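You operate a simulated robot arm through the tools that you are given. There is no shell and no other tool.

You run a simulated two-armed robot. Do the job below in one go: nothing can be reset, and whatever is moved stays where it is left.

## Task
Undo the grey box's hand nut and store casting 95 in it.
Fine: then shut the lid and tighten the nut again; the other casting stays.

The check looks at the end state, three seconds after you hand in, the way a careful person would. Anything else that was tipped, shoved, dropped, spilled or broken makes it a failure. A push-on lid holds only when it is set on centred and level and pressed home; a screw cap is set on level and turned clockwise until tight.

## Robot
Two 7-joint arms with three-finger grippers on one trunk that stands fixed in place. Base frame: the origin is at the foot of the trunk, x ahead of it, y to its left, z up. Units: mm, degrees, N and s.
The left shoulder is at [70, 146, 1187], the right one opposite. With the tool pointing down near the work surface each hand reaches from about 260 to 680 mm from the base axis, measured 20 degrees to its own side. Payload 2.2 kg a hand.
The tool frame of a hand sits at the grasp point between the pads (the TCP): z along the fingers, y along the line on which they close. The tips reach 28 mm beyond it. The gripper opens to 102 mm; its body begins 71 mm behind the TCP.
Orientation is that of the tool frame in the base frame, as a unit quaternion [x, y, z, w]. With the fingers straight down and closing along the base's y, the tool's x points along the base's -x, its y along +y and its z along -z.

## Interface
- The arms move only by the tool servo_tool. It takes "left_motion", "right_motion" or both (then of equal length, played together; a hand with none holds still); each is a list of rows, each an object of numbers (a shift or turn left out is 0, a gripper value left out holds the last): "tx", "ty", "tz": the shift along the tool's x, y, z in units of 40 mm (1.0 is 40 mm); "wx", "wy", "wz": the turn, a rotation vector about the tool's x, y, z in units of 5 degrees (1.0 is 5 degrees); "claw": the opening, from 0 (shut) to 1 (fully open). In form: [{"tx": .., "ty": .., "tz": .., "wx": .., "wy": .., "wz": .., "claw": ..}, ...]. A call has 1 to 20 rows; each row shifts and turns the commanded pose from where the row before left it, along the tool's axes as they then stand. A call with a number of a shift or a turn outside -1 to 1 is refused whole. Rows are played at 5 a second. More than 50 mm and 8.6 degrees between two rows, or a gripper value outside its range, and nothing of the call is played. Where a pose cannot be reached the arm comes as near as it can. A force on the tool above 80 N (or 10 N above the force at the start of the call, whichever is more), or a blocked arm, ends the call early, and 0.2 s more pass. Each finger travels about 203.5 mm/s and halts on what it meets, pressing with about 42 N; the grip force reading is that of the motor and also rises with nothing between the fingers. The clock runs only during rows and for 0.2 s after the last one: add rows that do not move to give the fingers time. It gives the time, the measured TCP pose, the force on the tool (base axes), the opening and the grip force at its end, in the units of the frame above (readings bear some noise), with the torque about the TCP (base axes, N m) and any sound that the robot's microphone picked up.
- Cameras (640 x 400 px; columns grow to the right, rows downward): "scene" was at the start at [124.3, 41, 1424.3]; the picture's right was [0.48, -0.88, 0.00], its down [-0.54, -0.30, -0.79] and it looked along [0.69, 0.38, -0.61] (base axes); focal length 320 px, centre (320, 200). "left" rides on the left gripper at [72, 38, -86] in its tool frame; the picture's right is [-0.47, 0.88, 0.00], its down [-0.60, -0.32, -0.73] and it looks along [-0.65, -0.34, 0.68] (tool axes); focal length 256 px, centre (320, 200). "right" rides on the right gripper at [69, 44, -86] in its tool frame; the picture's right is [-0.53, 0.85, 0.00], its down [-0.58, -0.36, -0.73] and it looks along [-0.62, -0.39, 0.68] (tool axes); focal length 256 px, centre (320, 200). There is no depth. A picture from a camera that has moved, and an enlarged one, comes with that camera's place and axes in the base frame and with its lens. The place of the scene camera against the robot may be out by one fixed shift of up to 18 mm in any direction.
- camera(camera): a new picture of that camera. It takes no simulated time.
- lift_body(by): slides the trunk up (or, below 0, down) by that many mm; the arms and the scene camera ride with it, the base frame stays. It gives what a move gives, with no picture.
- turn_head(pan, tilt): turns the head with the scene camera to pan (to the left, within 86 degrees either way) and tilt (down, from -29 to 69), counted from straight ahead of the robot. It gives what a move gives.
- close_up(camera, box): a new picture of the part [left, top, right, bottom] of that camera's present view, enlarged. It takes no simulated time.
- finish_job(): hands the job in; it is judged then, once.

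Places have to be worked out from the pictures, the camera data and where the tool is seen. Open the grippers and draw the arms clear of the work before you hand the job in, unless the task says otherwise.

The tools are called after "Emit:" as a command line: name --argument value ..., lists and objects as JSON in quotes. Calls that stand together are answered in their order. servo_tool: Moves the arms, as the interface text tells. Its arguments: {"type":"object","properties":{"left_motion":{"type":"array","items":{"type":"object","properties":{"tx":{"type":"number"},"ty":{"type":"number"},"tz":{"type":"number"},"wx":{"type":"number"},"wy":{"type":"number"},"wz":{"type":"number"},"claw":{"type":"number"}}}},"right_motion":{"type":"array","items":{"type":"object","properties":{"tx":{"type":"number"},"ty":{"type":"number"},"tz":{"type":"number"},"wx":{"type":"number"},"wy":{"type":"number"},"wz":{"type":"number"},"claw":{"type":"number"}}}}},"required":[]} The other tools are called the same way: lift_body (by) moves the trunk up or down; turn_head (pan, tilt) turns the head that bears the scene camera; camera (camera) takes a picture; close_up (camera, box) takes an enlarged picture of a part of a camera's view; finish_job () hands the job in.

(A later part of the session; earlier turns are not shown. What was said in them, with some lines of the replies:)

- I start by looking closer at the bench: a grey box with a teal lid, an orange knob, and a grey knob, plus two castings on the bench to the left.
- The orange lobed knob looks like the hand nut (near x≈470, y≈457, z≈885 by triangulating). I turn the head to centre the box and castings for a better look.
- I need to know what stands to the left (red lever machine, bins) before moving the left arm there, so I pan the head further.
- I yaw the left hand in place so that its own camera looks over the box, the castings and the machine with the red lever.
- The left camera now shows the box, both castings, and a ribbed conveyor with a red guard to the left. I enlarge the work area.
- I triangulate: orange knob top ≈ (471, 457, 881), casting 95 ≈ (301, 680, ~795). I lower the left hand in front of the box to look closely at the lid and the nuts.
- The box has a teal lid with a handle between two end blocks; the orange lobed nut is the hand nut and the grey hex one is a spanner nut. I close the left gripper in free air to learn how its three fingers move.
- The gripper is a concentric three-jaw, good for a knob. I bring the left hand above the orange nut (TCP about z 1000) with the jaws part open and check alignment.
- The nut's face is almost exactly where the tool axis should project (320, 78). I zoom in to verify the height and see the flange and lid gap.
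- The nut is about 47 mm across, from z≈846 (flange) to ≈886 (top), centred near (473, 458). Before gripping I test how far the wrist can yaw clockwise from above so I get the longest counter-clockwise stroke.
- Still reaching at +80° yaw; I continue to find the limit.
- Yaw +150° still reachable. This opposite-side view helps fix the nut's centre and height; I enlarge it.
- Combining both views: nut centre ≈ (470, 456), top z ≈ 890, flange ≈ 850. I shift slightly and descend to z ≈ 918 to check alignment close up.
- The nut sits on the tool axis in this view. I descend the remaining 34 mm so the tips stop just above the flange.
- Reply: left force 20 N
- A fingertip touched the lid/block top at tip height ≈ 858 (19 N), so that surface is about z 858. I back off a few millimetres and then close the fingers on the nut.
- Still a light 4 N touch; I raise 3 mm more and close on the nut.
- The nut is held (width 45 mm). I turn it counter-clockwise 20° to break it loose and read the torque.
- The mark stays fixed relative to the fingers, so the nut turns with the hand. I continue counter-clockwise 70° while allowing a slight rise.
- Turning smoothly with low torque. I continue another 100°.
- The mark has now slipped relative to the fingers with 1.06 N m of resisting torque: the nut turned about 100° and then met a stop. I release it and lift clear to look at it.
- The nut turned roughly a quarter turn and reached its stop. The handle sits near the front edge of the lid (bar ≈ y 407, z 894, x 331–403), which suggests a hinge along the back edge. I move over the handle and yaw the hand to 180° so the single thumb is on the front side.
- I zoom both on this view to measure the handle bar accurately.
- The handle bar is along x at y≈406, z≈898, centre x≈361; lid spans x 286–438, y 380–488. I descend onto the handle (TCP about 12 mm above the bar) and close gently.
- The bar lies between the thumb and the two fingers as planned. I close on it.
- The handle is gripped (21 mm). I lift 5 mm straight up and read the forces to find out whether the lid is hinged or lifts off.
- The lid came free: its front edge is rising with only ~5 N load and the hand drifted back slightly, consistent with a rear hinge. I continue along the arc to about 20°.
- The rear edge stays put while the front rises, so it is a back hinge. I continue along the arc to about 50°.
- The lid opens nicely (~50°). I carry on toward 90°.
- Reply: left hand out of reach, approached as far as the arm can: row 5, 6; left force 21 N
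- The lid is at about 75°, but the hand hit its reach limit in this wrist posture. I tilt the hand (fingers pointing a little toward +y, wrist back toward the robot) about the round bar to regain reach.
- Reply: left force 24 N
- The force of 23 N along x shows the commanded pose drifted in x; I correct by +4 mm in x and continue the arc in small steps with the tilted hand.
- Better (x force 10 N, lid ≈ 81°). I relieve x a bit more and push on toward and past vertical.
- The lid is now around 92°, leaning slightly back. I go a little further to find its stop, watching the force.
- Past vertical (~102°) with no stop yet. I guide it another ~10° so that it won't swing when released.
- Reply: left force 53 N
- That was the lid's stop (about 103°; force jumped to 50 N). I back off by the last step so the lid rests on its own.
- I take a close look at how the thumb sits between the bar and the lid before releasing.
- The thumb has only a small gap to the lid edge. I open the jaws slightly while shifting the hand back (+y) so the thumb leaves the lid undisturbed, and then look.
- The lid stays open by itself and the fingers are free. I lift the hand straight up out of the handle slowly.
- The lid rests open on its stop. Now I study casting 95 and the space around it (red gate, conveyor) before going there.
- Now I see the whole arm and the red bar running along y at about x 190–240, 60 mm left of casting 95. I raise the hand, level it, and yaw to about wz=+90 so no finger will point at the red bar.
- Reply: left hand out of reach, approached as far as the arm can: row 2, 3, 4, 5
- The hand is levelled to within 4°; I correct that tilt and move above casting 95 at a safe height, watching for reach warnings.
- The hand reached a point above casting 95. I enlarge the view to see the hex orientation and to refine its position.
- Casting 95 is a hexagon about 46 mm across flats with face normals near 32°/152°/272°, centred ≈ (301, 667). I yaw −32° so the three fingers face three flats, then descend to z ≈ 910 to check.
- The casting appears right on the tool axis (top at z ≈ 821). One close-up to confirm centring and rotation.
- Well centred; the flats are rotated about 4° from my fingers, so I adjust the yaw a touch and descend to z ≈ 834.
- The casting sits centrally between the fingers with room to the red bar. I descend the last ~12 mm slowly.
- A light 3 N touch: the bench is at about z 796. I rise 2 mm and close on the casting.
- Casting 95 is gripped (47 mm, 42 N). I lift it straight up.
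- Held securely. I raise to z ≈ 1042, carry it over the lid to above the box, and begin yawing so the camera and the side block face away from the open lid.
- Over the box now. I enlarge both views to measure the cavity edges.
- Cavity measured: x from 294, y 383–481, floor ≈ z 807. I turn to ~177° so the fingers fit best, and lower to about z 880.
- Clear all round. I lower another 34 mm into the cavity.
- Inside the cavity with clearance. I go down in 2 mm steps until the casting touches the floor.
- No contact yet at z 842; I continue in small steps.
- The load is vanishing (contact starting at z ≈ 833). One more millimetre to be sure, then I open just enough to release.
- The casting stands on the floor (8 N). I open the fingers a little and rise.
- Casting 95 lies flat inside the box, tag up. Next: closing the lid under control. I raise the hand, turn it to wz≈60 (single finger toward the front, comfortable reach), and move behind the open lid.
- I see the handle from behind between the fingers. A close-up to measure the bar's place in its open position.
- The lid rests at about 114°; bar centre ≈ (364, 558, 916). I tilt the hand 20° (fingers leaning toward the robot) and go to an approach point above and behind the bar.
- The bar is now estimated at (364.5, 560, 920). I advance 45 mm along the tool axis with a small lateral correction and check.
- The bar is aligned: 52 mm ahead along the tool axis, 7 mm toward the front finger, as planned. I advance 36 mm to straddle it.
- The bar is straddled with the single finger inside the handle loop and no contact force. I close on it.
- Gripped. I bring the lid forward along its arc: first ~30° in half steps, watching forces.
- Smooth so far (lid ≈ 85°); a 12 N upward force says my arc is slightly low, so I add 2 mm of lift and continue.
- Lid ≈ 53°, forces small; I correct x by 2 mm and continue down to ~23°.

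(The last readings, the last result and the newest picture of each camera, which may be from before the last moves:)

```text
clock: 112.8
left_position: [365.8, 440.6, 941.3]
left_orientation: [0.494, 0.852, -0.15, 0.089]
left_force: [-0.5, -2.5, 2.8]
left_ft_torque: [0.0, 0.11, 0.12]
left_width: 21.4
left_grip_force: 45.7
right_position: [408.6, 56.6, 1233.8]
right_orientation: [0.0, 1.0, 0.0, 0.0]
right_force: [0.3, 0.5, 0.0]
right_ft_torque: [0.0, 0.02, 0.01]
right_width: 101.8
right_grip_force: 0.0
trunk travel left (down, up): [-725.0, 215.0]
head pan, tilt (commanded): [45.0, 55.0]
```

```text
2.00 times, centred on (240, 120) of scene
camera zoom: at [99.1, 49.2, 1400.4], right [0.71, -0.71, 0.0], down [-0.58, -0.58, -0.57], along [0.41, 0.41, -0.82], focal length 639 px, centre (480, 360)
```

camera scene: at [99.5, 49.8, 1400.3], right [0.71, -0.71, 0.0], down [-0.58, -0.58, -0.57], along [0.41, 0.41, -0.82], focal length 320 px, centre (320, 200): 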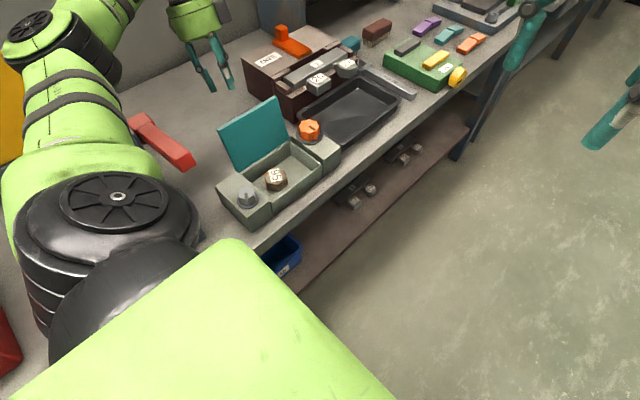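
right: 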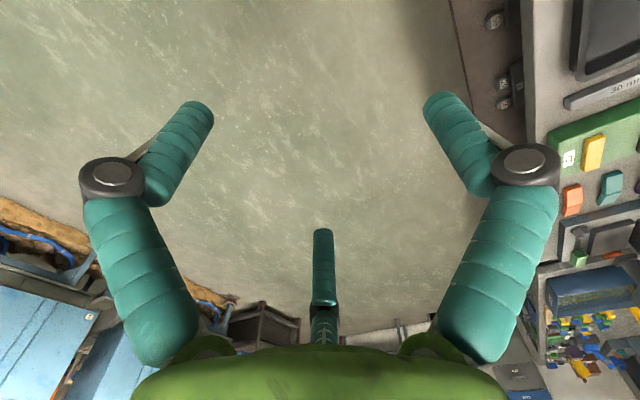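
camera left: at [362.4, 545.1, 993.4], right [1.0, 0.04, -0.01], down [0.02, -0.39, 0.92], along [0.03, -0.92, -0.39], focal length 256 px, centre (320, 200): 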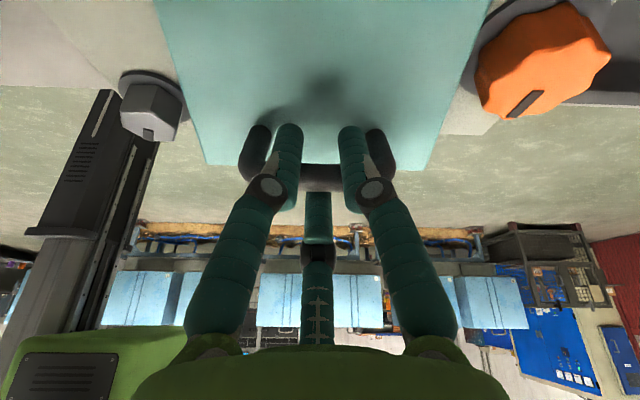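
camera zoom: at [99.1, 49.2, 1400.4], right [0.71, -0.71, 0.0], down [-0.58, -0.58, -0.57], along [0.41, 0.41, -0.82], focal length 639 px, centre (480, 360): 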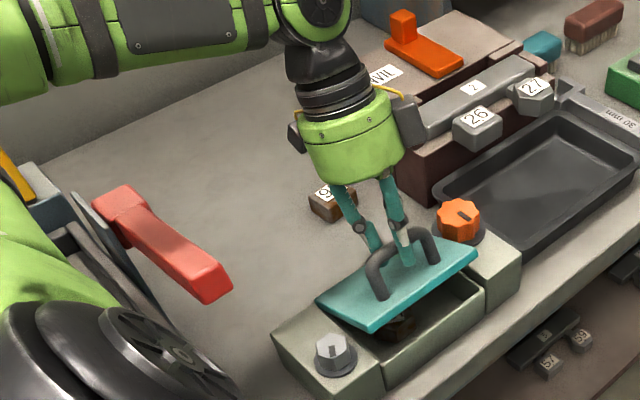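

Lid ≈ 23°. I finish closing gently.

Emit:
servo_tool --left_motion '[{"tx": -0.0703, "ty": -0.0406, "tz": 0.1865}, {"tx": -0.0703, "ty": -0.0406, "tz": 0.1865}, {"tx": -0.0412, "ty": -0.0238, "tz": 0.198}, {"tx": -0.0412, "ty": -0.0238, "tz": 0.198}, {}]'

Emit:
close_up --camera "scene" --box '[180, 60, 340, 240]'

```text
clock: 114.0
left_position: [365.5, 418.0, 916.6]
left_orientation: [0.493, 0.852, -0.15, 0.088]
left_force: [-1.4, -12.0, 7.6]
left_ft_torque: [-0.18, -0.4, 0.08]
left_width: 21.6
left_grip_force: 45.0
right_position: [407.2, 54.8, 1234.5]
right_orientation: [0.0, 1.0, 0.002, 0.0]
right_force: [-0.2, -0.1, 0.3]
right_ft_torque: [-0.01, 0.02, -0.01]
right_width: 101.9
right_grip_force: 0.1
trunk travel left (down, up): [-725.0, 215.0]
head pan, tilt (commanded): [45.0, 55.0]
```

```text
2.22 times, centred on (260, 150) of scene
camera zoom: at [98.3, 46.1, 1400.6], right [0.71, -0.71, 0.0], down [-0.58, -0.58, -0.58], along [0.41, 0.41, -0.82], focal length 710 px, centre (453, 311)
```

zoom: 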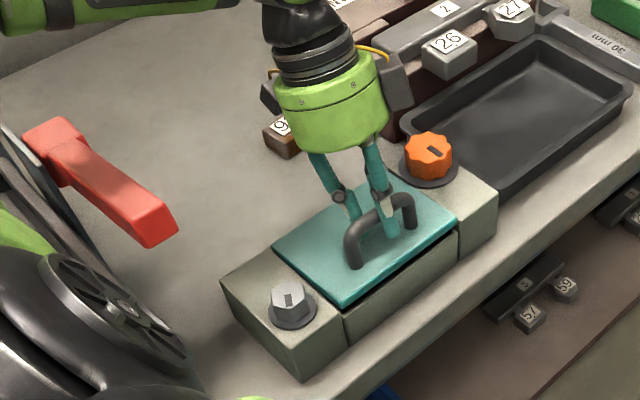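

Nearly shut, with a slight −y pull. I take the last few millimetres down and forward.

Emit:
servo_tool --left_motion '[{"tx": -0.0444, "ty": -0.0256, "tz": 0.08}, {"tz": 0.09}, {}]'

Emit:
close_up --camera "scene" --box '[180, 60, 340, 240]'

```text
clock: 114.8
left_position: [365.3, 413.9, 910.9]
left_orientation: [0.494, 0.853, -0.148, 0.087]
left_force: [-1.2, -12.6, 9.1]
left_ft_torque: [-0.01, -0.27, -0.13]
left_width: 21.3
left_grip_force: 45.0
right_position: [408.0, 54.7, 1235.2]
right_orientation: [0.0, 1.0, 0.002, 0.001]
right_force: [-0.5, 0.0, -0.1]
right_ft_torque: [0.02, -0.05, -0.01]
right_width: 102.0
right_grip_force: 0.1
trunk travel left (down, up): [-725.0, 215.0]
head pan, tilt (commanded): [45.0, 55.0]
```

```text
2.22 times, centred on (260, 150) of scene
camera zoom: at [98.4, 46.0, 1400.6], right [0.71, -0.71, 0.0], down [-0.58, -0.58, -0.58], along [0.41, 0.41, -0.82], focal length 710 px, centre (453, 311)
```

zoom: 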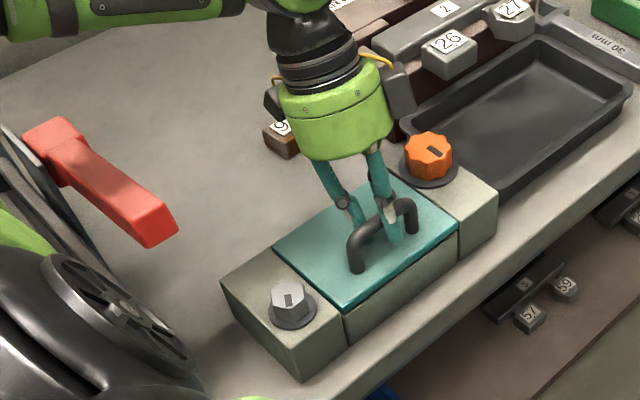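

The lid looks shut. I add a gentle 3 mm press to confirm it is fully down.

Emit:
servo_tool --left_motion '[{"tx": -0.02, "ty": -0.012, "tz": 0.08}, {}]'

Emit:
close_up --camera "scene" --box '[200, 100, 320, 220]'

```text
clock: 115.4
left_position: [367.0, 412.4, 909.0]
left_orientation: [0.493, 0.853, -0.148, 0.087]
left_force: [0.6, -9.9, 10.0]
left_ft_torque: [-0.14, 0.08, -0.28]
left_width: 21.3
left_grip_force: 44.9
right_position: [408.8, 55.6, 1234.3]
right_orientation: [0.0, 1.0, 0.002, 0.001]
right_force: [-0.5, 0.0, 0.0]
right_ft_torque: [0.02, 0.0, 0.03]
right_width: 102.1
right_grip_force: 0.0
trunk travel left (down, up): [-725.0, 215.0]
head pan, tilt (commanded): [45.0, 55.0]
```

```text
3.33 times, centred on (260, 160) of scene
camera zoom: at [98.4, 46.4, 1400.6], right [0.71, -0.71, 0.0], down [-0.58, -0.58, -0.58], along [0.41, 0.41, -0.82], focal length 1066 px, centre (520, 333)
```

zoom: 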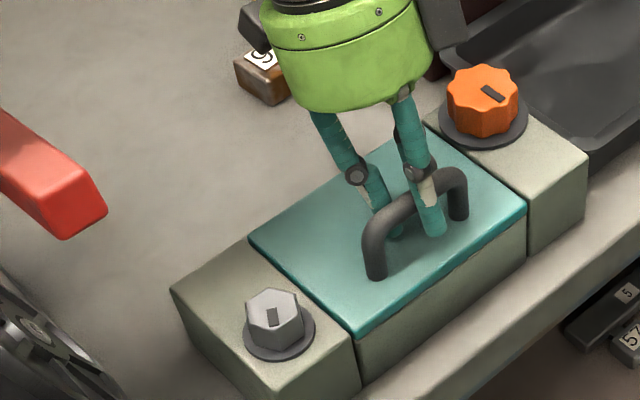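

It moved 2 mm more, so I press once more until the force rises clearly.

Emit:
servo_tool --left_motion '[{"tx": -0.02, "ty": -0.012, "tz": 0.1}, {}]'

```text
clock: 116.0
left_position: [365.5, 411.1, 908.3]
left_orientation: [0.493, 0.853, -0.143, 0.091]
left_force: [-0.7, 6.2, 37.1]
left_ft_torque: [-0.21, 0.75, -0.36]
left_width: 21.4
left_grip_force: 45.5
right_position: [404.9, 55.9, 1235.6]
right_orientation: [-0.001, 1.0, 0.002, 0.002]
right_force: [0.3, 0.1, 0.5]
right_ft_torque: [0.01, -0.03, 0.01]
right_width: 101.8
right_grip_force: 0.1
trunk travel left (down, up): [-725.0, 215.0]
head pan, tilt (commanded): [45.0, 55.0]
```

37 N: the lid is seated. I ease off, open the fingers and withdraw along the tool axis.

Emit:
servo_tool --left_motion '[{"tz": -0.07}, {"claw": 0.36}, {"claw": 0.36}, {"tz": -0.3}, {"tz": -0.5}, {"tz": -0.7}, {"tz": -0.7}, {}]'

Emit:
camera --camera "left"

Emit:
close_up --camera "scene" --box '[180, 60, 340, 240]'

```text
clock: 117.8
left_position: [366.8, 443.2, 988.2]
left_orientation: [0.493, 0.853, -0.15, 0.087]
left_force: [0.1, 0.9, 0.3]
left_ft_torque: [0.0, -0.01, 0.0]
left_width: 36.5
left_grip_force: 0.1
right_position: [410.0, 57.6, 1234.9]
right_orientation: [0.0, 1.0, 0.0, 0.0]
right_force: [0.0, 0.8, 0.4]
right_ft_torque: [-0.03, 0.0, -0.02]
right_width: 102.0
right_grip_force: 0.0
trunk travel left (down, up): [-725.0, 215.0]
head pan, tilt (commanded): [45.0, 55.0]
```

```text
taken
camera left: at [364.2, 548.2, 1041.5], right [1.0, 0.04, -0.01], down [0.03, -0.39, 0.92], along [0.03, -0.92, -0.39], focal length 256 px, centre (320, 200)
```

left: 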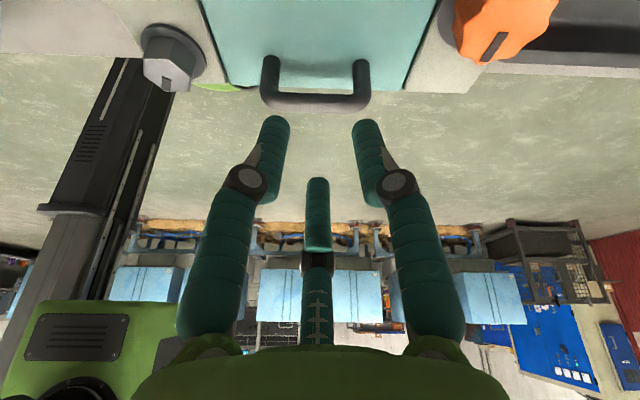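

```text
2.22 times, centred on (260, 150) of scene
camera zoom: at [99.6, 50.2, 1400.3], right [0.71, -0.71, 0.0], down [-0.58, -0.58, -0.57], along [0.41, 0.41, -0.82], focal length 710 px, centre (453, 311)
```

zoom: 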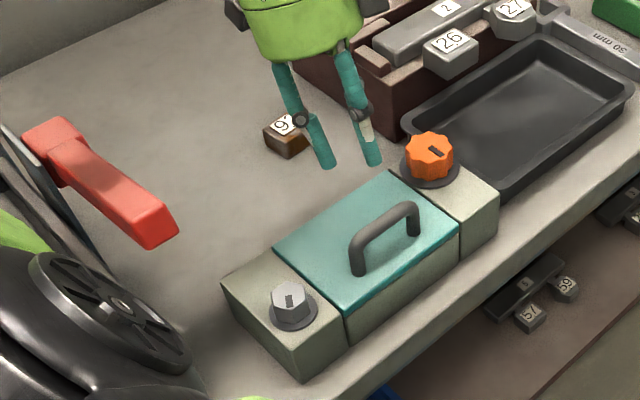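

The lid is shut. Now back to the hand nut: I level the hand, yaw to about −30° for a long clockwise stroke, and move over the nut.

Emit:
servo_tool --left_motion '[{"wx": -0.5, "wy": 0.866, "tz": -0.2}, {"wx": -0.5, "wy": 0.866, "tz": -0.2}, {"wx": -0.5, "wy": 0.866}, {"wx": -0.5, "wy": 0.866}, {"wz": -1}, {"wz": -1}, {"wz": -1}, {"wz": -1}, {"wz": -1}, {"wz": -1}, {"wz": -1}, {"wz": -1}, {"wz": -1}, {"wz": -1}, {"wz": -1}, {"wz": -1}, {"wz": -1}, {"wz": -1}, {"wz": -1}, {"wz": -1}]'

Emit:
servo_tool --left_motion '[{"wz": -1, "claw": 0.64}, {"wz": -1}, {"tx": -0.612, "ty": -0.2525}, {"tx": -0.612, "ty": -0.2525}, {"tx": -0.612, "ty": -0.2525}, {"tx": -0.612, "ty": -0.2525}, {}]'

Emit:
camera --camera "left"

```text
clock: 122.0
left_position: [368.3, 447.8, 1004.4]
left_orientation: [-0.174, 0.985, 0.001, 0.0]
left_force: [-0.1, -0.2, 1.1]
left_ft_torque: [-0.03, 0.01, 0.01]
left_width: 36.5
left_grip_force: 0.0
right_position: [409.3, 58.0, 1234.2]
right_orientation: [0.0, 1.0, -0.001, 0.0]
right_force: [0.0, -0.7, -0.7]
right_ft_torque: [0.02, -0.02, -0.01]
right_width: 102.1
right_grip_force: 0.0
trunk travel left (down, up): [-725.0, 215.0]
head pan, tilt (commanded): [45.0, 55.0]
```

```text
clock: 123.6
left_position: [474.0, 460.4, 1004.7]
left_orientation: [-0.258, 0.966, 0.001, 0.001]
left_force: [0.2, 0.2, -0.5]
left_ft_torque: [-0.02, -0.01, 0.01]
left_width: 65.3
left_grip_force: 0.1
right_position: [408.0, 58.3, 1234.0]
right_orientation: [0.001, 1.0, 0.0, 0.0]
right_force: [-0.6, 0.3, 0.1]
right_ft_torque: [0.0, 0.01, 0.0]
right_width: 101.9
right_grip_force: 0.2
trunk travel left (down, up): [-725.0, 215.0]
head pan, tilt (commanded): [45.0, 55.0]
```

```text
taken
camera left: at [390.7, 455.8, 1089.9], right [-0.04, 1.0, 0.0], down [0.68, 0.02, 0.73], along [0.73, 0.03, -0.68], focal length 256 px, centre (320, 200)
```

left: 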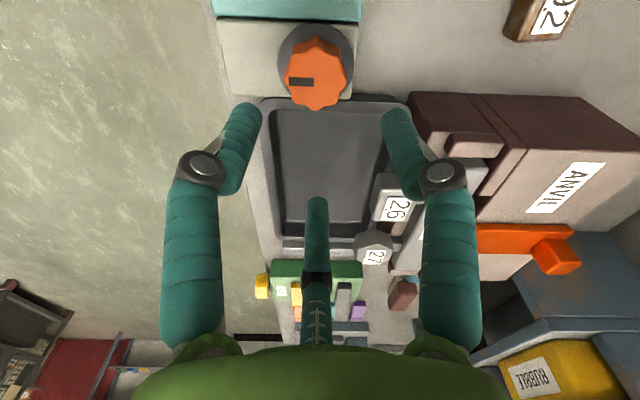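

I check the nut's exact position under the hand.

Emit:
close_up --camera "left" --box '[240, 10, 400, 130]'

```text
3.33 times, centred on (320, 70) of left
camera zoom: at [390.7, 455.8, 1089.9], right [-0.04, 1.0, 0.0], down [0.68, 0.02, 0.73], along [0.73, 0.03, -0.68], focal length 853 px, centre (320, 633)
```

zoom: 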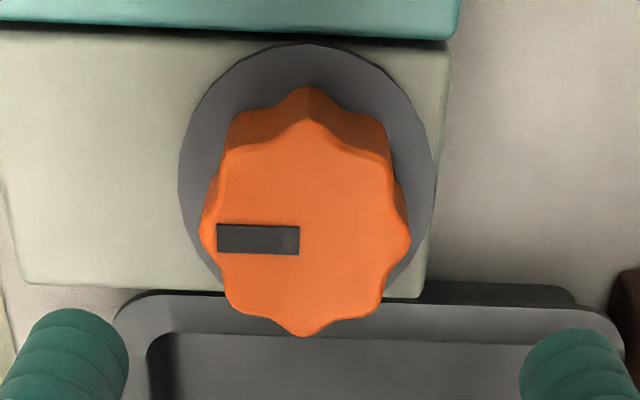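

Nut centre ≈ (473, 456), mark pointing −y (i.e., it had turned a quarter turn). I shift 4 mm and descend partway.

Emit:
servo_tool --left_motion '[{"tx": 0.065, "ty": -0.078}, {"tz": 0.7}, {"tz": 0.7}, {"tz": 0.7}, {}]'

Emit:
camera --camera "left"

```text
clock: 124.8
left_position: [470.4, 458.5, 919.3]
left_orientation: [-0.259, 0.966, 0.0, 0.002]
left_force: [0.7, 0.0, 0.5]
left_ft_torque: [-0.04, -0.03, -0.02]
left_width: 65.2
left_grip_force: 0.2
right_position: [409.6, 57.7, 1234.2]
right_orientation: [-0.001, 1.0, 0.0, 0.0]
right_force: [0.0, -0.3, -0.4]
right_ft_torque: [0.0, 0.01, 0.0]
right_width: 101.9
right_grip_force: 0.1
trunk travel left (down, up): [-725.0, 215.0]
head pan, tilt (commanded): [45.0, 55.0]
```

```text
taken
camera left: at [389.2, 453.3, 1005.6], right [-0.04, 1.0, 0.0], down [0.68, 0.03, 0.73], along [0.73, 0.03, -0.68], focal length 256 px, centre (320, 200)
```

left: 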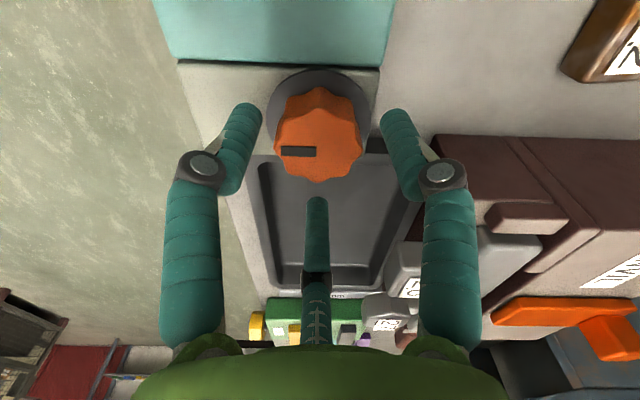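

Aligned. I descend to z ≈ 891 and close on the nut.

Emit:
servo_tool --left_motion '[{"tz": 0.3, "ty": -0.02}, {"tz": 0.3}, {"tz": 0.1}, {}]'

Emit:
servo_tool --left_motion '[{"claw": 0.45}, {"claw": 0.3}, {"claw": 0.3}, {}]'

Emit:
camera --camera "left"

```text
clock: 125.8
left_position: [470.8, 456.9, 890.9]
left_orientation: [-0.259, 0.966, 0.001, 0.0]
left_force: [0.2, -0.8, -0.3]
left_ft_torque: [0.0, -0.02, 0.01]
left_width: 65.3
left_grip_force: 0.0
right_position: [409.4, 58.1, 1234.3]
right_orientation: [0.0, 1.0, 0.0, 0.0]
right_force: [0.1, 0.4, 0.3]
right_ft_torque: [0.0, 0.03, 0.02]
right_width: 102.0
right_grip_force: 0.0
trunk travel left (down, up): [-725.0, 215.0]
head pan, tilt (commanded): [45.0, 55.0]
```

```text
clock: 126.8
left_position: [472.7, 456.4, 890.6]
left_orientation: [-0.258, 0.966, 0.0, 0.004]
left_force: [10.5, 0.6, 2.4]
left_ft_torque: [-0.07, -1.12, -0.15]
left_width: 44.6
left_grip_force: 45.0
right_position: [410.6, 58.1, 1234.6]
right_orientation: [-0.001, 1.0, 0.0, -0.001]
right_force: [-0.2, 0.0, -0.6]
right_ft_torque: [0.01, 0.0, 0.0]
right_width: 101.9
right_grip_force: 0.0
trunk travel left (down, up): [-725.0, 215.0]
head pan, tilt (commanded): [45.0, 55.0]
```

```text
taken
camera left: at [390.5, 452.5, 976.5], right [-0.04, 1.0, 0.0], down [0.68, 0.03, 0.74], along [0.73, 0.03, -0.68], focal length 256 px, centre (320, 200)
```

left: 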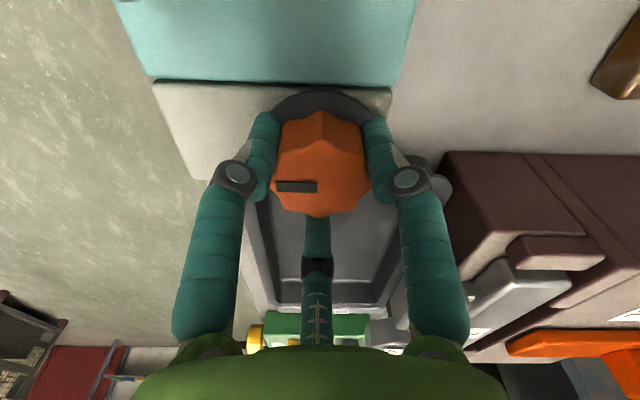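

Gripped at 44.6 mm. I relieve x by 1.5 mm and turn clockwise 70°.

Emit:
servo_tool --left_motion '[{"tx": -0.032, "ty": -0.019}, {"wz": 1}, {"wz": 1}, {"wz": 1}, {"wz": 1}, {"wz": 1}, {"wz": 1}, {"wz": 1}, {"wz": 1}, {"wz": 1}, {"wz": 1}, {"wz": 1}, {"wz": 1}, {"wz": 1}, {"wz": 1}, {}]'

Emit:
camera --camera "left"

```text
clock: 130.2
left_position: [472.6, 457.2, 891.6]
left_orientation: [0.344, 0.939, 0.001, -0.002]
left_force: [-6.8, -12.6, -20.9]
left_ft_torque: [0.23, 0.01, -0.03]
left_width: 44.5
left_grip_force: 44.6
right_position: [409.5, 57.6, 1233.5]
right_orientation: [-0.001, 1.0, 0.001, -0.001]
right_force: [-0.3, -0.5, 1.9]
right_ft_torque: [0.04, -0.03, 0.02]
right_width: 102.1
right_grip_force: 0.0
trunk travel left (down, up): [-725.0, 215.0]
head pan, tilt (commanded): [45.0, 55.0]
```

```text
taken
camera left: at [441.7, 530.4, 977.3], right [0.93, 0.38, 0.0], down [0.26, -0.63, 0.73], along [0.27, -0.68, -0.68], focal length 256 px, centre (320, 200)
```

left: 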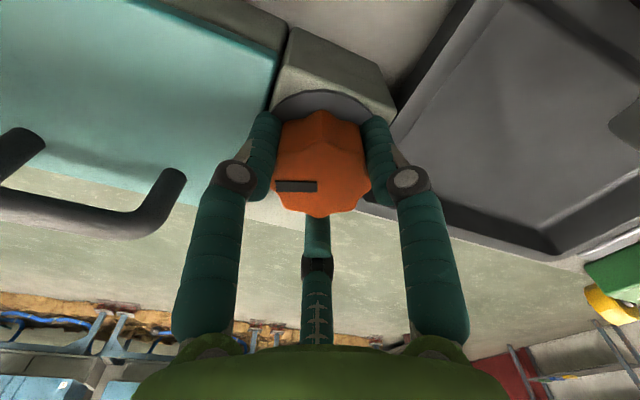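

The nut follows and is screwing down (−21 N). I lower the hand 2 mm to follow and turn further clockwise until it gets tight.

Emit:
servo_tool --left_motion '[{"tz": 0.05, "ty": -0.045, "tx": -0.005}, {"wz": 1}, {"wz": 1}, {"wz": 1}, {"wz": 1}, {}]'

Emit:
camera --camera "left"

```text
clock: 131.6
left_position: [471.6, 455.8, 891.4]
left_orientation: [0.501, 0.866, 0.002, 0.0]
left_force: [-4.2, -1.3, -7.9]
left_ft_torque: [-0.02, -0.2, -0.05]
left_width: 44.5
left_grip_force: 45.3
right_position: [409.0, 57.5, 1233.8]
right_orientation: [0.0, 1.0, 0.0, 0.0]
right_force: [-0.2, -0.2, -0.5]
right_ft_torque: [-0.01, 0.01, -0.01]
right_width: 102.1
right_grip_force: 0.0
trunk travel left (down, up): [-725.0, 215.0]
head pan, tilt (commanded): [45.0, 55.0]
```

```text
taken
camera left: at [468.2, 536.0, 977.4], right [1.0, 0.04, 0.0], down [0.02, -0.68, 0.73], along [0.03, -0.73, -0.68], focal length 256 px, centre (320, 200)
```

left: 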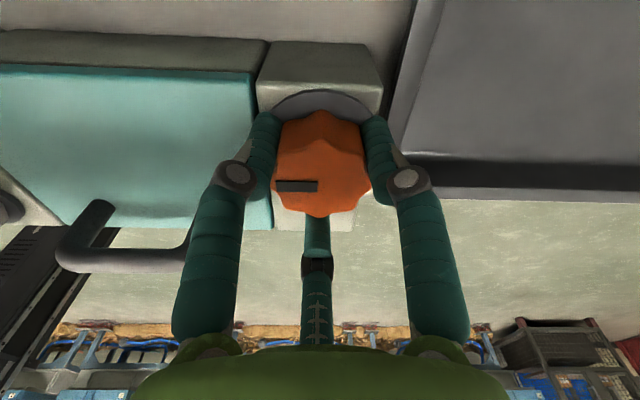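

The mark is back at its original direction (toward the lid) but there is no torque yet; I keep turning to feel the tight stop.

Emit:
servo_tool --left_motion '[{"wz": 1, "tz": 0.01}, {"wz": 1}, {"wz": 1}, {"wz": 1}, {}]'

Emit:
camera --camera "left"

```text
clock: 132.8
left_position: [471.7, 457.9, 891.7]
left_orientation: [0.644, 0.765, 0.003, 0.001]
left_force: [-4.4, 9.8, 6.9]
left_ft_torque: [0.22, 0.19, 0.65]
left_width: 44.9
left_grip_force: 44.6
right_position: [406.9, 59.4, 1233.6]
right_orientation: [0.001, 1.0, -0.001, 0.001]
right_force: [0.3, 0.3, 0.3]
right_ft_torque: [0.0, -0.03, 0.0]
right_width: 102.1
right_grip_force: 0.0
trunk travel left (down, up): [-725.0, 215.0]
head pan, tilt (commanded): [45.0, 55.0]
```

```text
taken
camera left: at [495.7, 534.0, 977.4], right [0.95, -0.3, 0.0], down [-0.21, -0.65, 0.73], along [-0.22, -0.69, -0.69], focal length 256 px, centre (320, 200)
```

left: 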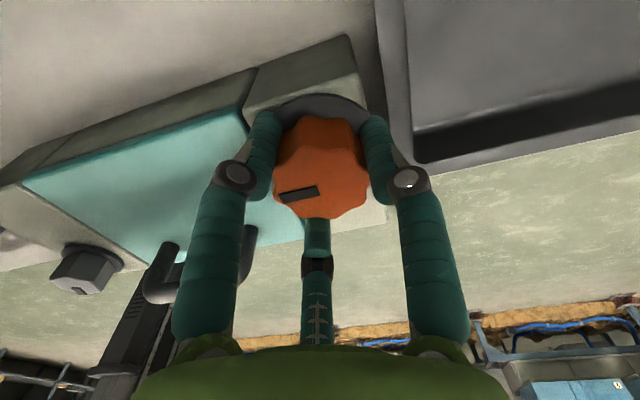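

Now the nut resists (0.65 N m) and the mark stays at ≈183°, its original position, while the hand slips: it is tight. I give one more short clockwise twist to be sure.

Emit:
servo_tool --left_motion '[{"wz": 1}, {"wz": 1}, {"wz": 1}, {"wz": 1}, {}]'

Emit:
camera --camera "left"

```text
clock: 134.0
left_position: [471.0, 456.1, 890.2]
left_orientation: [0.766, 0.642, 0.003, 0.001]
left_force: [4.8, 12.2, 20.8]
left_ft_torque: [-0.46, 0.41, 0.47]
left_width: 44.8
left_grip_force: 44.7
right_position: [407.2, 59.4, 1234.7]
right_orientation: [0.0, 1.0, 0.0, 0.001]
right_force: [-0.8, -0.4, 0.1]
right_ft_torque: [0.0, 0.07, 0.02]
right_width: 102.1
right_grip_force: 0.0
trunk travel left (down, up): [-725.0, 215.0]
head pan, tilt (commanded): [45.0, 55.0]
```

```text
taken
camera left: at [520.7, 519.3, 977.5], right [0.79, -0.61, 0.0], down [-0.42, -0.54, 0.73], along [-0.44, -0.58, -0.69], focal length 256 px, centre (320, 200)
```

left: 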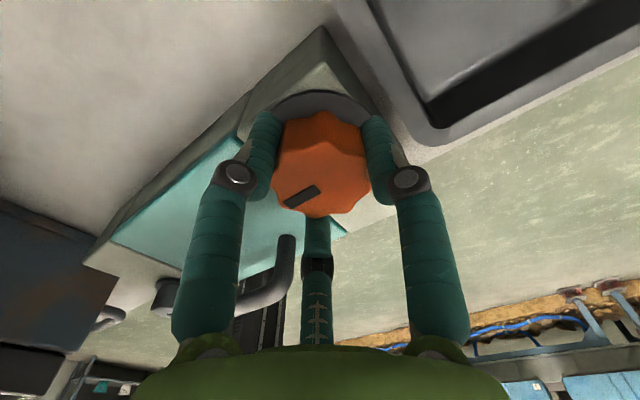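

The nut did not move further — it is tight at its original mark. I open the fingers and lift straight up.

Emit:
servo_tool --left_motion '[{"claw": 0.5}, {"claw": 0.64}, {"claw": 0.64}, {"tz": -0.4}, {"tz": -0.6}, {"tz": -0.8}, {"tz": -0.8}, {"tz": -0.8}, {}]'

Emit:
camera --camera "left"

Emit:
close_up --camera "scene" --box '[180, 60, 360, 240]'

```text
clock: 136.0
left_position: [469.0, 457.8, 1024.9]
left_orientation: [0.767, 0.642, 0.0, 0.0]
left_force: [0.2, -0.2, 0.8]
left_ft_torque: [-0.02, -0.02, -0.02]
left_width: 65.1
left_grip_force: 0.2
right_position: [408.9, 59.6, 1233.8]
right_orientation: [0.001, 1.0, 0.001, 0.0]
right_force: [-0.1, -0.1, -0.3]
right_ft_torque: [0.01, -0.02, -0.03]
right_width: 102.1
right_grip_force: 0.1
trunk travel left (down, up): [-725.0, 215.0]
head pan, tilt (commanded): [45.0, 55.0]
```

```text
taken
camera left: at [518.8, 520.5, 1110.5], right [0.79, -0.61, 0.0], down [-0.42, -0.54, 0.73], along [-0.45, -0.58, -0.68], focal length 256 px, centre (320, 200)
```

left: 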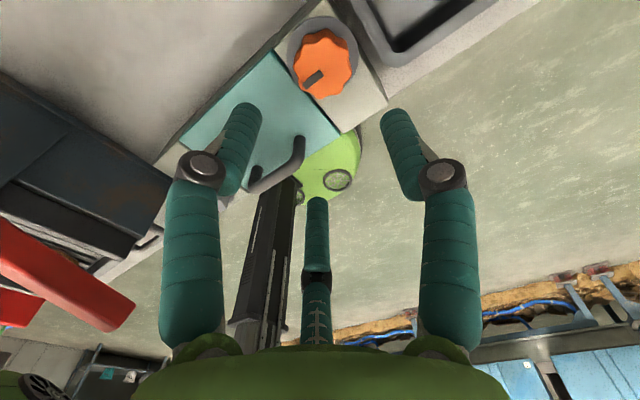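

```text
2.22 times, centred on (270, 150) of scene
camera zoom: at [99.6, 50.5, 1400.3], right [0.71, -0.71, 0.0], down [-0.58, -0.58, -0.57], along [0.41, 0.41, -0.82], focal length 710 px, centre (431, 311)
```

zoom: 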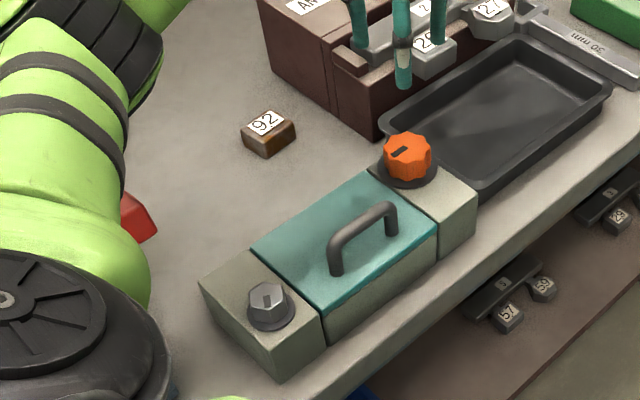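

Lid shut, nut tight with its mark as at the start, casting 92 untouched. I raise the hand, draw the arm back to its starting area and open the gripper.

Emit:
servo_tool --left_motion '[{"tz": -0.9}, {"tz": -0.9}, {"tz": -0.9}, {"tz": -0.9}, {"tz": -0.9}, {"tx": -0.396, "ty": -0.794, "claw": 1.0}, {"tx": -0.396, "ty": -0.794}, {"tx": -0.396, "ty": -0.794}, {"tx": -0.396, "ty": -0.794}, {"tx": -0.396, "ty": -0.794}, {}]'

Emit:
camera --camera "scene"

Emit:
close_up --camera "scene" --box '[180, 60, 360, 240]'

```text
clock: 138.4
left_position: [329.0, 387.1, 1197.8]
left_orientation: [0.766, 0.643, 0.001, 0.0]
left_force: [0.6, -0.4, 0.1]
left_ft_torque: [-0.02, 0.02, 0.01]
left_width: 101.8
left_grip_force: 0.1
left hand out of reach, approached as far as the arm can: row 9, 10
right_position: [409.6, 58.7, 1234.0]
right_orientation: [0.0, 1.0, 0.0, 0.0]
right_force: [1.4, -0.2, -0.7]
right_ft_torque: [-0.01, -0.01, -0.01]
right_width: 101.8
right_grip_force: 0.1
trunk travel left (down, up): [-725.0, 215.0]
head pan, tilt (commanded): [45.0, 55.0]
```

```text
taken
camera scene: at [99.4, 50.4, 1400.3], right [0.71, -0.71, 0.0], down [-0.58, -0.58, -0.57], along [0.41, 0.41, -0.82], focal length 320 px, centre (320, 200)
```

scene: 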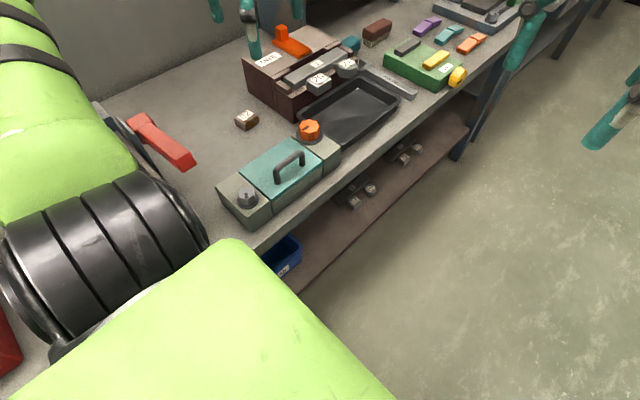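

```text
2.22 times, centred on (270, 150) of scene
camera zoom: at [99.4, 50.4, 1400.3], right [0.71, -0.71, 0.0], down [-0.58, -0.58, -0.57], along [0.41, 0.41, -0.82], focal length 710 px, centre (431, 311)
```

zoom: 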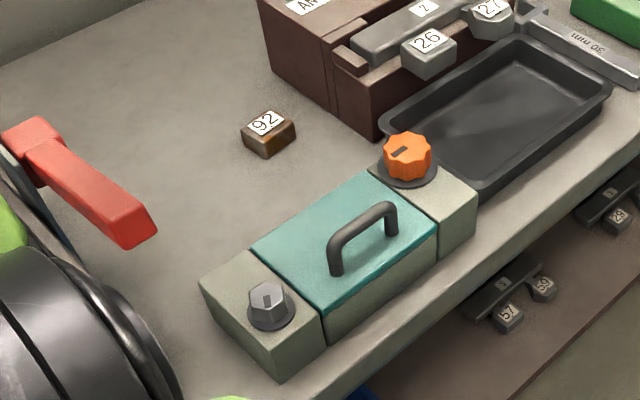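

Everything is in place and the hand is well clear. One last enlarged check of the lid seam and nut before handing in.

Emit:
close_up --camera "scene" --box '[210, 110, 350, 240]'

Emit:
camera --camera "left"

```text
3.08 times, centred on (280, 175) of scene
camera zoom: at [99.4, 50.4, 1400.3], right [0.71, -0.71, 0.0], down [-0.58, -0.58, -0.57], along [0.41, 0.41, -0.82], focal length 984 px, centre (443, 277)
```

zoom: 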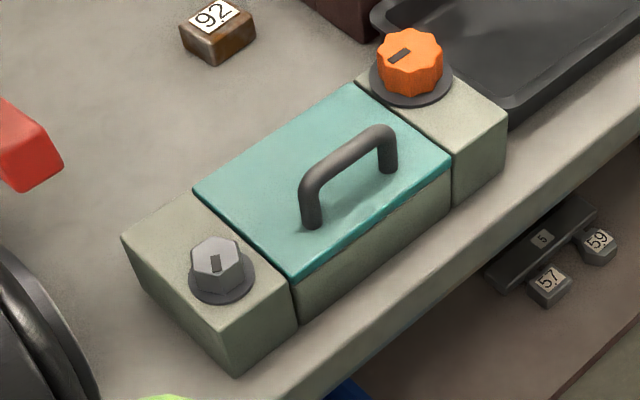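

```text
taken
camera left: at [378.3, 451.2, 1283.0], right [0.79, -0.61, 0.0], down [-0.42, -0.54, 0.73], along [-0.45, -0.58, -0.68], focal length 256 px, centre (320, 200)
```

left: 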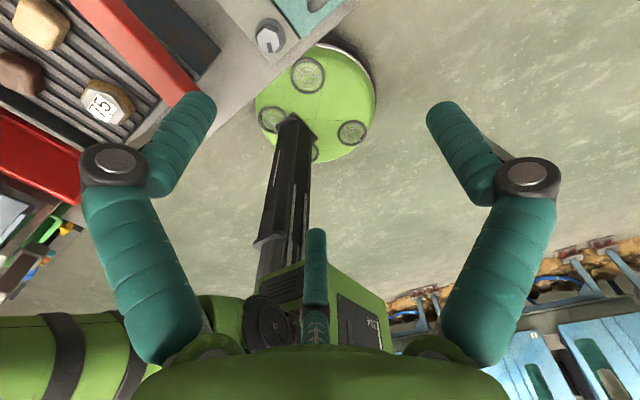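

The lid is flush and the nut is tight at its original mark. Casting 95 is inside, casting 92 is undisturbed, and both grippers are open and clear. I hand the job in.

Emit:
finish_job

```text
The job is handed in.
```

Casting 95 is in the grey box, the lid is shut and the hand nut is tight again. I have handed the job in.

- **Hand nut:** It came undone about a quarter turn, to its stop. I turned it back clockwise until it stopped turning and the fingers slipped on it. Its mark points toward the lid, as it did at the start.
- **Casting 95:** It is lying flat on the floor of the box with its tag up.
- **Lid:** It is hinged along the back edge. I closed it while holding the handle and pressed it down until the force rose to 37 N. It looks flush in the last picture.
- **Other casting:** Casting 92 was not touched and is where it started.

In the last pictures nothing else looks moved. Both grippers are open and clear of the bench.
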